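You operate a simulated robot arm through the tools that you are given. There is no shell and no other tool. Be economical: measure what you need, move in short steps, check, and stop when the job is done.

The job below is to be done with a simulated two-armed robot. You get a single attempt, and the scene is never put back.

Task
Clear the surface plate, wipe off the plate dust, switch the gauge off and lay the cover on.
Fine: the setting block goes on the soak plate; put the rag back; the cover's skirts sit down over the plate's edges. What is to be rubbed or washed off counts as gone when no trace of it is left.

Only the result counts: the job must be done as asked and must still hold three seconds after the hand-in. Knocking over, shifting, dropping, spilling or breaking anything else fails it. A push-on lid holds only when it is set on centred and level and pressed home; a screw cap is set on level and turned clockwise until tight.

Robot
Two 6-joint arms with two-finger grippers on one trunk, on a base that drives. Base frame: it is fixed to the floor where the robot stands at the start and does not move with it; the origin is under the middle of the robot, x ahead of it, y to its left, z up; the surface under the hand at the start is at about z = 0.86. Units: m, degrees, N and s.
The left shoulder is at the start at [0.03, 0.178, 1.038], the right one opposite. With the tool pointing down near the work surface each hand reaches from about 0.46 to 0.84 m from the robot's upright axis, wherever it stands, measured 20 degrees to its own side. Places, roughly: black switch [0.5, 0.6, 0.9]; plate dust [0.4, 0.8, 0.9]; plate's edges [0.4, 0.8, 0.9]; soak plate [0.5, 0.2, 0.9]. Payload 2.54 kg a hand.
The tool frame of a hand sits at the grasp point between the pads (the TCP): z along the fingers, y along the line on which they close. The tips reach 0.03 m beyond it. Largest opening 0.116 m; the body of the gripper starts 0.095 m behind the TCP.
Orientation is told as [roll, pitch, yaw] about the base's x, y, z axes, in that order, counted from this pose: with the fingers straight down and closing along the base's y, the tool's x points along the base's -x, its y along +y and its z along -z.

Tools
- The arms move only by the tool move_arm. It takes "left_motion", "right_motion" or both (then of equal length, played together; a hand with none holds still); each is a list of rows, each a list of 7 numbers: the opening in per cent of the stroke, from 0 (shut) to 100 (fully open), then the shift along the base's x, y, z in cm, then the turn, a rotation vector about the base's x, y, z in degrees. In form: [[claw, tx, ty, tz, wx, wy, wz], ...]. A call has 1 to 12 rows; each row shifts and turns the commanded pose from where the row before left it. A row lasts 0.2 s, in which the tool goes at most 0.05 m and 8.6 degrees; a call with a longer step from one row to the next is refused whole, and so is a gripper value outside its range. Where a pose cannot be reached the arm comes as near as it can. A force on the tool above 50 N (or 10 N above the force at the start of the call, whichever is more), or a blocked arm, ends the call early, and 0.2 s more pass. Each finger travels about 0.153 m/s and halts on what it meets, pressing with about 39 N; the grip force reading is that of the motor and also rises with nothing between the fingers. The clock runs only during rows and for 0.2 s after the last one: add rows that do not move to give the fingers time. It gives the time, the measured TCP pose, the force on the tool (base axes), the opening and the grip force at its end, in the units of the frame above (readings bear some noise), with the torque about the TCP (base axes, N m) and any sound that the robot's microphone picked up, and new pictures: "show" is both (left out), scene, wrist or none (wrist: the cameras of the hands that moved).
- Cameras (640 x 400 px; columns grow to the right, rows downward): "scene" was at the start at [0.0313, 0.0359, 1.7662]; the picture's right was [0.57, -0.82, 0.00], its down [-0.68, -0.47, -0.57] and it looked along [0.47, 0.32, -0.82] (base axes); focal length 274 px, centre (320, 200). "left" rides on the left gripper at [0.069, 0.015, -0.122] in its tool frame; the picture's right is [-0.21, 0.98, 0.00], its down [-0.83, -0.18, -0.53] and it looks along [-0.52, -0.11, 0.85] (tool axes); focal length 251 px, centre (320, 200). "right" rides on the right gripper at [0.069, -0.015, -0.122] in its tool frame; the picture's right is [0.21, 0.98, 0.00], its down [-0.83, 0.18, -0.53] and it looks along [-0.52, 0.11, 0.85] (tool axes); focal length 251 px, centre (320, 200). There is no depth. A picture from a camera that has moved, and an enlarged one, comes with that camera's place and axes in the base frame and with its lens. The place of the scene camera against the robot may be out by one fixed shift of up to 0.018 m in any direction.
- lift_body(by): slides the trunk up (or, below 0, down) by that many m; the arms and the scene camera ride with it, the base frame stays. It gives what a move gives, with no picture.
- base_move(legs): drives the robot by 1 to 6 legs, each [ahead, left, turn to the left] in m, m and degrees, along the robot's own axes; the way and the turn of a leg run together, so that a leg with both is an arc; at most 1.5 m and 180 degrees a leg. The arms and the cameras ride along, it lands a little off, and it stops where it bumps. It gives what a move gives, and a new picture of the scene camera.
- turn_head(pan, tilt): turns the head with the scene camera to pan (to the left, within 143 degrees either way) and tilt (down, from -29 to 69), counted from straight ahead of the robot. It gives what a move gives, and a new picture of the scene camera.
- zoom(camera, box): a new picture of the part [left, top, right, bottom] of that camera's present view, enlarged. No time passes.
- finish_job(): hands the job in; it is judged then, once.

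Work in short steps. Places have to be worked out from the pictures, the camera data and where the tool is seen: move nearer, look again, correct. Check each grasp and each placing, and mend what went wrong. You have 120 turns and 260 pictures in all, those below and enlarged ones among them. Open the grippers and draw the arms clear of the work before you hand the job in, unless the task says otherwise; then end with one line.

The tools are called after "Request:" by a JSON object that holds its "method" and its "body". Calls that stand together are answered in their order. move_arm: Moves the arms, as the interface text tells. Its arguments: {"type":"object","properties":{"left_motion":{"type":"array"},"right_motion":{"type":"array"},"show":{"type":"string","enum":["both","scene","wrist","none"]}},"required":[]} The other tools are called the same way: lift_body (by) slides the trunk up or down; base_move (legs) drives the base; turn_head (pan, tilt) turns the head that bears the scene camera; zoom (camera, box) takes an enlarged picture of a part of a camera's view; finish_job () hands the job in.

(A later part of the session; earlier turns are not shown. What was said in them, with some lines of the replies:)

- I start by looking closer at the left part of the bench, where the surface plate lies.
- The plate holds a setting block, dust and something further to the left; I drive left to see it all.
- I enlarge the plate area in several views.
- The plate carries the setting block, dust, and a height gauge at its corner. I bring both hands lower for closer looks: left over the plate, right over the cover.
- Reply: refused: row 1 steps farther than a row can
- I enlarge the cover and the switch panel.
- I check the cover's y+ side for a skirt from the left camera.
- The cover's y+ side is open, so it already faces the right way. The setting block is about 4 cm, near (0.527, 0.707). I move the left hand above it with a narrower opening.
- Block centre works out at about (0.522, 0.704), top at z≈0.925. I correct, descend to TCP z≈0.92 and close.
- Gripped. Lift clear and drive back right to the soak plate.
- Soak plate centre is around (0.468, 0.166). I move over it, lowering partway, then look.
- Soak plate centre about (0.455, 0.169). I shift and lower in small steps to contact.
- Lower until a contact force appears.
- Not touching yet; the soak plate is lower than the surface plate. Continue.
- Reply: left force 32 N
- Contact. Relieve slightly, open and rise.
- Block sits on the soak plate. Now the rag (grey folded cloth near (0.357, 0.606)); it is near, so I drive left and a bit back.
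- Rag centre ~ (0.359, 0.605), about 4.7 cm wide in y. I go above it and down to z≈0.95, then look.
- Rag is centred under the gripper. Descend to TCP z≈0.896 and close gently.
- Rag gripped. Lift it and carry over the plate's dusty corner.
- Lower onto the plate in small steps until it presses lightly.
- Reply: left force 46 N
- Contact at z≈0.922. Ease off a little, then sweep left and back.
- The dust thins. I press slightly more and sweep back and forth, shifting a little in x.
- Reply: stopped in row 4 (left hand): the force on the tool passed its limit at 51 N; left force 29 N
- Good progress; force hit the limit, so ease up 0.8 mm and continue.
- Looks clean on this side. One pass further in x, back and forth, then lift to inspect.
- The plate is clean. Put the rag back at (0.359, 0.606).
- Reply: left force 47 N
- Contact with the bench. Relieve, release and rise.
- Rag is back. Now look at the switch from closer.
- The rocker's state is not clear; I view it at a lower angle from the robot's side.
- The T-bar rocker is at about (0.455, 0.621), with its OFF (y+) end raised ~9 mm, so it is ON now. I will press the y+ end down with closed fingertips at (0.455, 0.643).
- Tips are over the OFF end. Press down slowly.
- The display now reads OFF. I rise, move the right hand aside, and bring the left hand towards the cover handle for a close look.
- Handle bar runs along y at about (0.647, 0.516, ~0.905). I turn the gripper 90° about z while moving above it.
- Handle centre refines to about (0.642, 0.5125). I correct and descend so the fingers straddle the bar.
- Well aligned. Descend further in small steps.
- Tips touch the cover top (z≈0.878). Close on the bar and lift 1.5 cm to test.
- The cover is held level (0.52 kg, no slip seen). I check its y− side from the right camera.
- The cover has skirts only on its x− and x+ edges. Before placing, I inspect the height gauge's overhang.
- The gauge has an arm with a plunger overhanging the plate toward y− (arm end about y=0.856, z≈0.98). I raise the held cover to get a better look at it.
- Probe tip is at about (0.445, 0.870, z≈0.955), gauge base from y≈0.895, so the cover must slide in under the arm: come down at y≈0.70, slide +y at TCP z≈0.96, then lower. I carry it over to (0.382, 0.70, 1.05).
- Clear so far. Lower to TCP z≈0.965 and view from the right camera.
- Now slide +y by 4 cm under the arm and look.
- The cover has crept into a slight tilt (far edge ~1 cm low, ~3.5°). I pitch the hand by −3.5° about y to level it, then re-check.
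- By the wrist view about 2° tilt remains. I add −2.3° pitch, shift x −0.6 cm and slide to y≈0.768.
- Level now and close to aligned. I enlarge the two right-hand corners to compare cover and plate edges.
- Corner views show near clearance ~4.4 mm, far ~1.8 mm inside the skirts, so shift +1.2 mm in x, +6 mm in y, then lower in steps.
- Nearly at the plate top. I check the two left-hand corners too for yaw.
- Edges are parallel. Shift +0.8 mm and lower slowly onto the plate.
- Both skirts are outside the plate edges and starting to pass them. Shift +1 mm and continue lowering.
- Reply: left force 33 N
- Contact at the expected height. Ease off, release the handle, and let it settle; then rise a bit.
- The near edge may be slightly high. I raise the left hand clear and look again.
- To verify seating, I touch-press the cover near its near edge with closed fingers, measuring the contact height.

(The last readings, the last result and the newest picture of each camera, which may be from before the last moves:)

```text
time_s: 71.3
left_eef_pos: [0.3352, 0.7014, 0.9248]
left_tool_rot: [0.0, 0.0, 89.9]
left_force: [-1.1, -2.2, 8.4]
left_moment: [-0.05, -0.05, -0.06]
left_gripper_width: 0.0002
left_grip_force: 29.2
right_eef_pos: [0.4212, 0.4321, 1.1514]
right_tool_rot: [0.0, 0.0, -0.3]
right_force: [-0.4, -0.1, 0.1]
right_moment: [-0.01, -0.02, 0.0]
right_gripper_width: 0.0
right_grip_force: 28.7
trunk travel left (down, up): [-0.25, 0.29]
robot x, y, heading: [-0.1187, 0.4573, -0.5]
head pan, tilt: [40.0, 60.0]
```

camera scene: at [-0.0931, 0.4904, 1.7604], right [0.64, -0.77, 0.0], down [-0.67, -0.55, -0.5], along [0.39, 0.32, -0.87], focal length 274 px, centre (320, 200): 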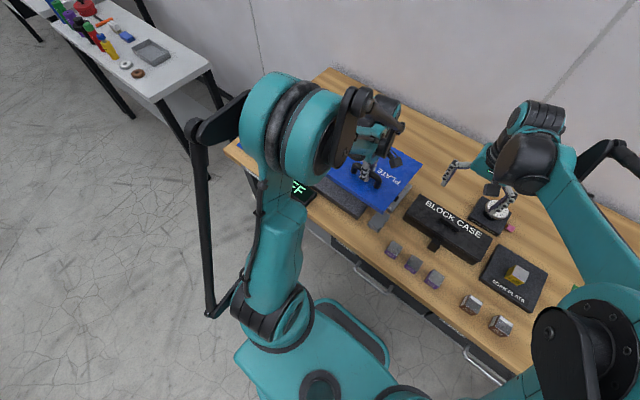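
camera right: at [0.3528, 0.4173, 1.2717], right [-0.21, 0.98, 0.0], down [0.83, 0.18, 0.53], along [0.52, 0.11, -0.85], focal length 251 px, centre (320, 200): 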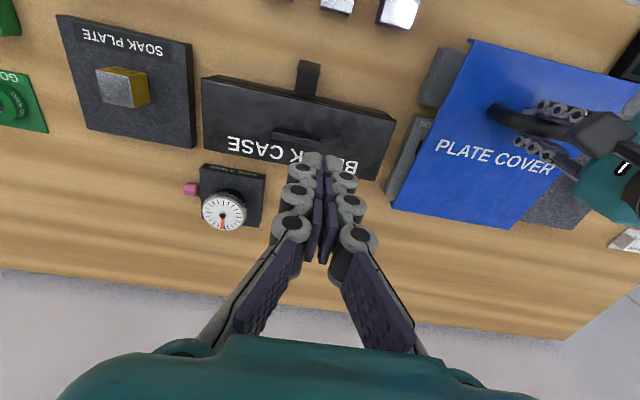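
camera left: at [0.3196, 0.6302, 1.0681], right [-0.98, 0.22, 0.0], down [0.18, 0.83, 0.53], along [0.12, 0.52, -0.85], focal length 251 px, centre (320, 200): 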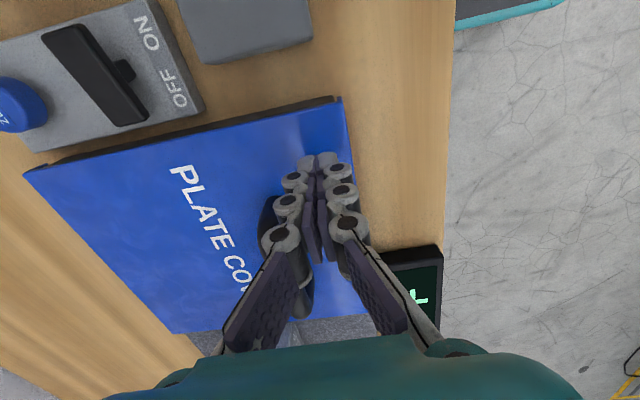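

Request:
{"method": "move_arm", "body": {"left_motion": [[0, 0, 0, -0.15, 0, 0, 0], [0, 0, 0, 0, 0, 0, 0]], "show": "none"}}

Request:
{"method": "move_arm", "body": {"left_motion": [[0, 0, 0, 2, 0, 0, 0], [0, 0, 0, 3, 0, 0, 0], [0, 3.5, 0, 1, 0, 0, 0], [0, 4, 0, 0, 0, 0, 0], [0, 4, 0, 0, 0, 0, 0], [0, 4, 0, 0, 0, 0, 0], [0, 3.5, 0, -2, 0, 0, 0], [0, 0, 0, -3, 0, 0, 0], [0, 0, 0, -0.4, 0, 0, 0], [0, 0, 0, 0, 0, 0, 0]], "show": "wrist"}}

```text
time_s: 72.0
left_eef_pos: [0.336, 0.7005, 0.925]
left_tool_rot: [-0.2, -0.1, 90.0]
left_force: [0.6, -0.4, 34.7]
left_moment: [-0.02, -0.26, 0.0]
left_gripper_width: 0.0002
left_grip_force: 28.2
right_eef_pos: [0.4196, 0.4328, 1.1514]
right_tool_rot: [0.0, -0.1, -0.4]
right_force: [0.2, 0.1, -0.5]
right_moment: [-0.02, -0.02, -0.03]
right_gripper_width: 0.0002
right_grip_force: 28.7
trunk travel left (down, up): [-0.25, 0.29]
robot x, y, heading: [-0.1181, 0.4541, -0.4]
head pan, tilt: [40.0, 60.0]
stopped in row 2 (left hand): the force on the tool passed its limit at 51 N (the readings are from after the stop); the commanded pose is now the measured one
```

```text
time_s: 74.2
left_eef_pos: [0.5268, 0.7015, 0.928]
left_tool_rot: [-0.1, -0.1, 89.9]
left_force: [-0.2, -0.1, -0.5]
left_moment: [-0.04, -0.01, -0.04]
left_gripper_width: 0.0
left_grip_force: 28.6
right_eef_pos: [0.4209, 0.4334, 1.1504]
right_tool_rot: [0.0, 0.0, -0.5]
right_force: [-0.1, 0.3, -0.6]
right_moment: [0.02, 0.02, 0.02]
right_gripper_width: 0.0
right_grip_force: 29.1
trunk travel left (down, up): [-0.25, 0.29]
robot x, y, heading: [-0.1126, 0.4511, -0.5]
head pan, tilt: [40.0, 60.0]
camera left: at [0.5104, 0.6324, 1.0497], right [-0.98, 0.22, 0.0], down [0.18, 0.82, 0.53], along [0.12, 0.52, -0.84], focal length 251 px, centre (320, 200)
```

left: 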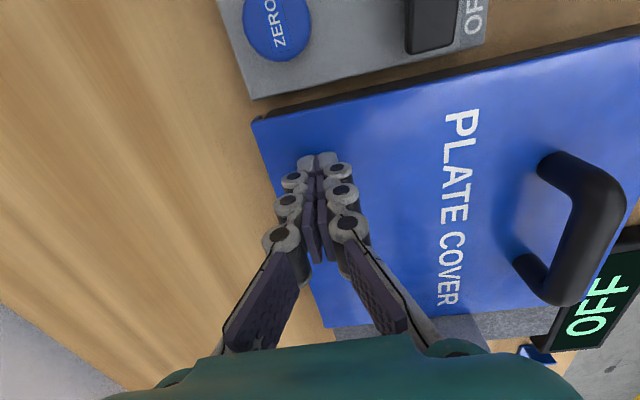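

Near side is firm at 0.925. Now press the far side the same way.

Request:
{"method": "move_arm", "body": {"left_motion": [[0, 0, 0, -0.2, 0, 0, 0], [0, 0, 0, -0.2, 0, 0, 0], [0, 0, 0, 0, 0, 0, 0]], "show": "none"}}

Request:
{"method": "zoom", "body": {"camera": "left", "box": [230, 90, 350, 190]}}

```text
time_s: 75.0
left_eef_pos: [0.5254, 0.7011, 0.9236]
left_tool_rot: [-0.1, -0.1, 89.9]
left_force: [-1.0, -0.9, 0.2]
left_moment: [-0.04, 0.0, 0.01]
left_gripper_width: 0.0
left_grip_force: 29.0
right_eef_pos: [0.4216, 0.4331, 1.1505]
right_tool_rot: [0.0, 0.0, -0.4]
right_force: [-0.2, 0.0, -0.1]
right_moment: [0.0, 0.0, 0.0]
right_gripper_width: 0.0003
right_grip_force: 28.6
trunk travel left (down, up): [-0.25, 0.29]
robot x, y, heading: [-0.1189, 0.4533, -0.3]
head pan, tilt: [40.0, 60.0]
```

```text
4.00 times, centred on (290, 140) of left
camera zoom: at [0.5101, 0.6326, 1.0455], right [-0.98, 0.22, 0.0], down [0.18, 0.82, 0.53], along [0.12, 0.52, -0.84], focal length 1006 px, centre (440, 440)
```

zoom: 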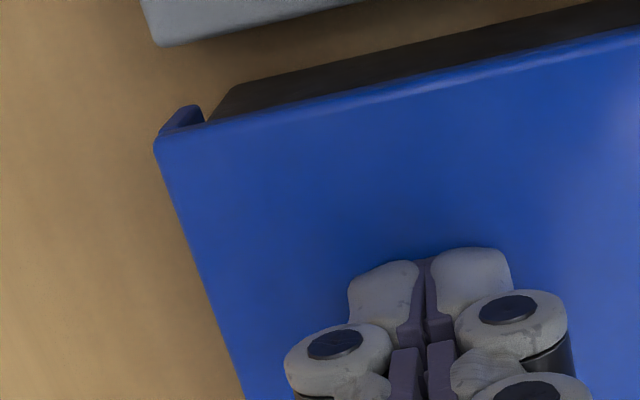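

Request:
{"method": "move_arm", "body": {"left_motion": [[0, 0, 0, -0.15, 0, 0, 0], [0, 0, 0, -0.15, 0, 0, 0], [0, 0, 0, 0, 0, 0, 0]], "show": "none"}}

```text
time_s: 75.8
left_eef_pos: [0.5264, 0.7008, 0.9231]
left_tool_rot: [-0.4, -0.1, 90.0]
left_force: [14.5, 5.3, 38.1]
left_moment: [0.06, -0.33, -0.02]
left_gripper_width: 0.006
left_grip_force: 29.1
right_eef_pos: [0.4206, 0.4329, 1.1528]
right_tool_rot: [0.0, -0.1, -0.4]
right_force: [-0.3, -1.0, 0.1]
right_moment: [0.01, 0.02, -0.03]
right_gripper_width: 0.0002
right_grip_force: 28.7
trunk travel left (down, up): [-0.25, 0.29]
robot x, y, heading: [-0.1132, 0.4526, -0.2]
head pan, tilt: [40.0, 60.0]
```

Far side firm at ~0.923, near 0.925: the cover is seated level. Retract the left hand and inspect everything.

Request:
{"method": "move_arm", "body": {"left_motion": [[0, 0, 0, 2, 0, 0, 0], [0, 0, 0, 4, 0, 0, 0], [30, 0, 0, 4, 0, 0, 0], [60, -3, -2, 3, 0, 0, 0], [60, -4, -1, 2, 0, 0, 0], [60, -4, -1, 2, 0, 0, 0], [60, -4, -1, 2, 0, 0, 0], [60, -4, 0, 2, 0, 0, 0], [60, 0, 0, 0, 0, 0, 0]], "right_motion": [[50, 0, 0, 0, 0, 0, 0], [50, 0, 0, 0, 0, 0, 0], [50, 0, 0, 0, 0, 0, 0], [50, 0, 0, 0, 0, 0, 0], [50, 0, 0, 0, 0, 0, 0], [50, 0, 0, 0, 0, 0, 0], [50, 0, 0, 0, 0, 0, 0], [50, 0, 0, 0, 0, 0, 0], [50, 0, 0, 0, 0, 0, 0]], "show": "both"}}

Request:
{"method": "zoom", "body": {"camera": "right", "box": [400, 30, 640, 240]}}

```text
time_s: 77.8
left_eef_pos: [0.3374, 0.6545, 1.129]
left_tool_rot: [0.1, -0.1, 89.8]
left_force: [0.3, 0.6, -1.3]
left_moment: [0.03, 0.04, -0.01]
left_gripper_width: 0.0698
left_grip_force: 0.2
right_eef_pos: [0.4223, 0.4338, 1.1501]
right_tool_rot: [0.0, 0.1, -0.3]
right_force: [-0.5, 1.5, -0.9]
right_moment: [-0.01, 0.0, 0.03]
right_gripper_width: 0.0581
right_grip_force: 0.0
trunk travel left (down, up): [-0.25, 0.29]
robot x, y, heading: [-0.1179, 0.4498, -0.3]
head pan, tilt: [40.0, 60.0]
camera scene: at [-0.0913, 0.4909, 1.7603], right [0.64, -0.77, 0.0], down [-0.67, -0.55, -0.5], along [0.38, 0.32, -0.87], focal length 274 px, centre (320, 200)
camera right: at [0.3542, 0.4171, 1.2712], right [-0.21, 0.98, 0.0], down [0.83, 0.18, 0.53], along [0.52, 0.11, -0.85], focal length 251 px, centre (320, 200)
camera left: at [0.3217, 0.5846, 1.2514], right [-0.98, 0.22, 0.0], down [0.18, 0.82, 0.53], along [0.12, 0.52, -0.85], focal length 251 px, centre (320, 200)
```

scene: 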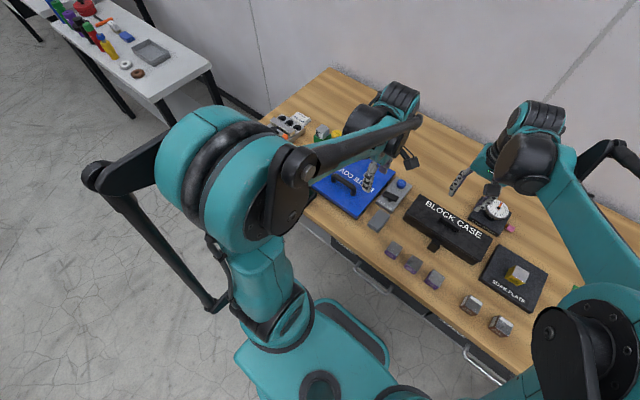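
right: 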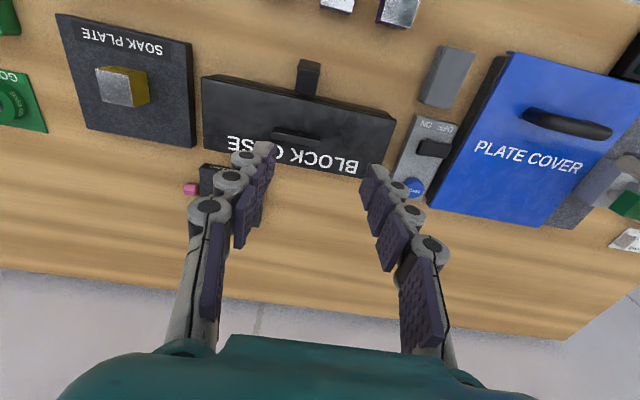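
left: 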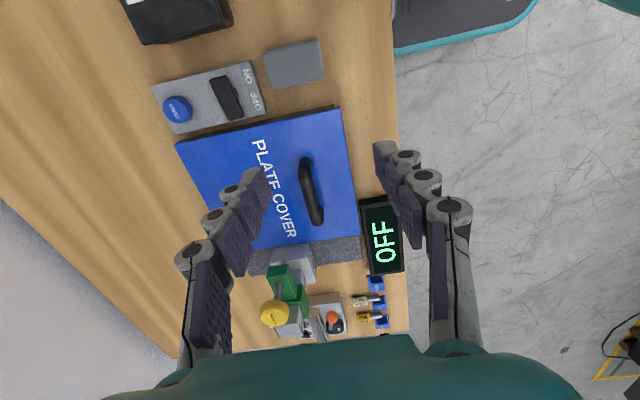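

```text
1.90 times, centred on (520, 135) of right
camera zoom: at [0.3542, 0.4171, 1.2712], right [-0.21, 0.98, 0.0], down [0.83, 0.18, 0.53], along [0.52, 0.11, -0.85], focal length 479 px, centre (-61, 324)
```

zoom: 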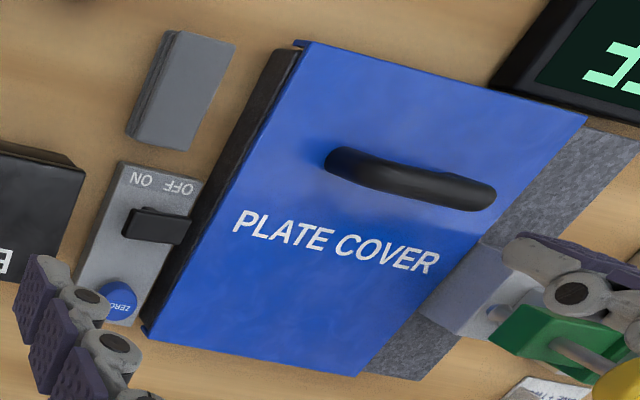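

The cover is seated, the display reads OFF, the rag is back, and the block is on the soak plate. Both hands are open and clear, so I hand in.

Request:
{"method": "finish_job", "body": {}}

```text
The job is handed in.
```

The job is handed in: the setting block is on the soak plate, the dust is wiped off, the rag is back, the gauge reads OFF, and the cover sits with its skirts over the plate's front and back edges; the height gauge stayed on its corner of the plate, beside the cover.
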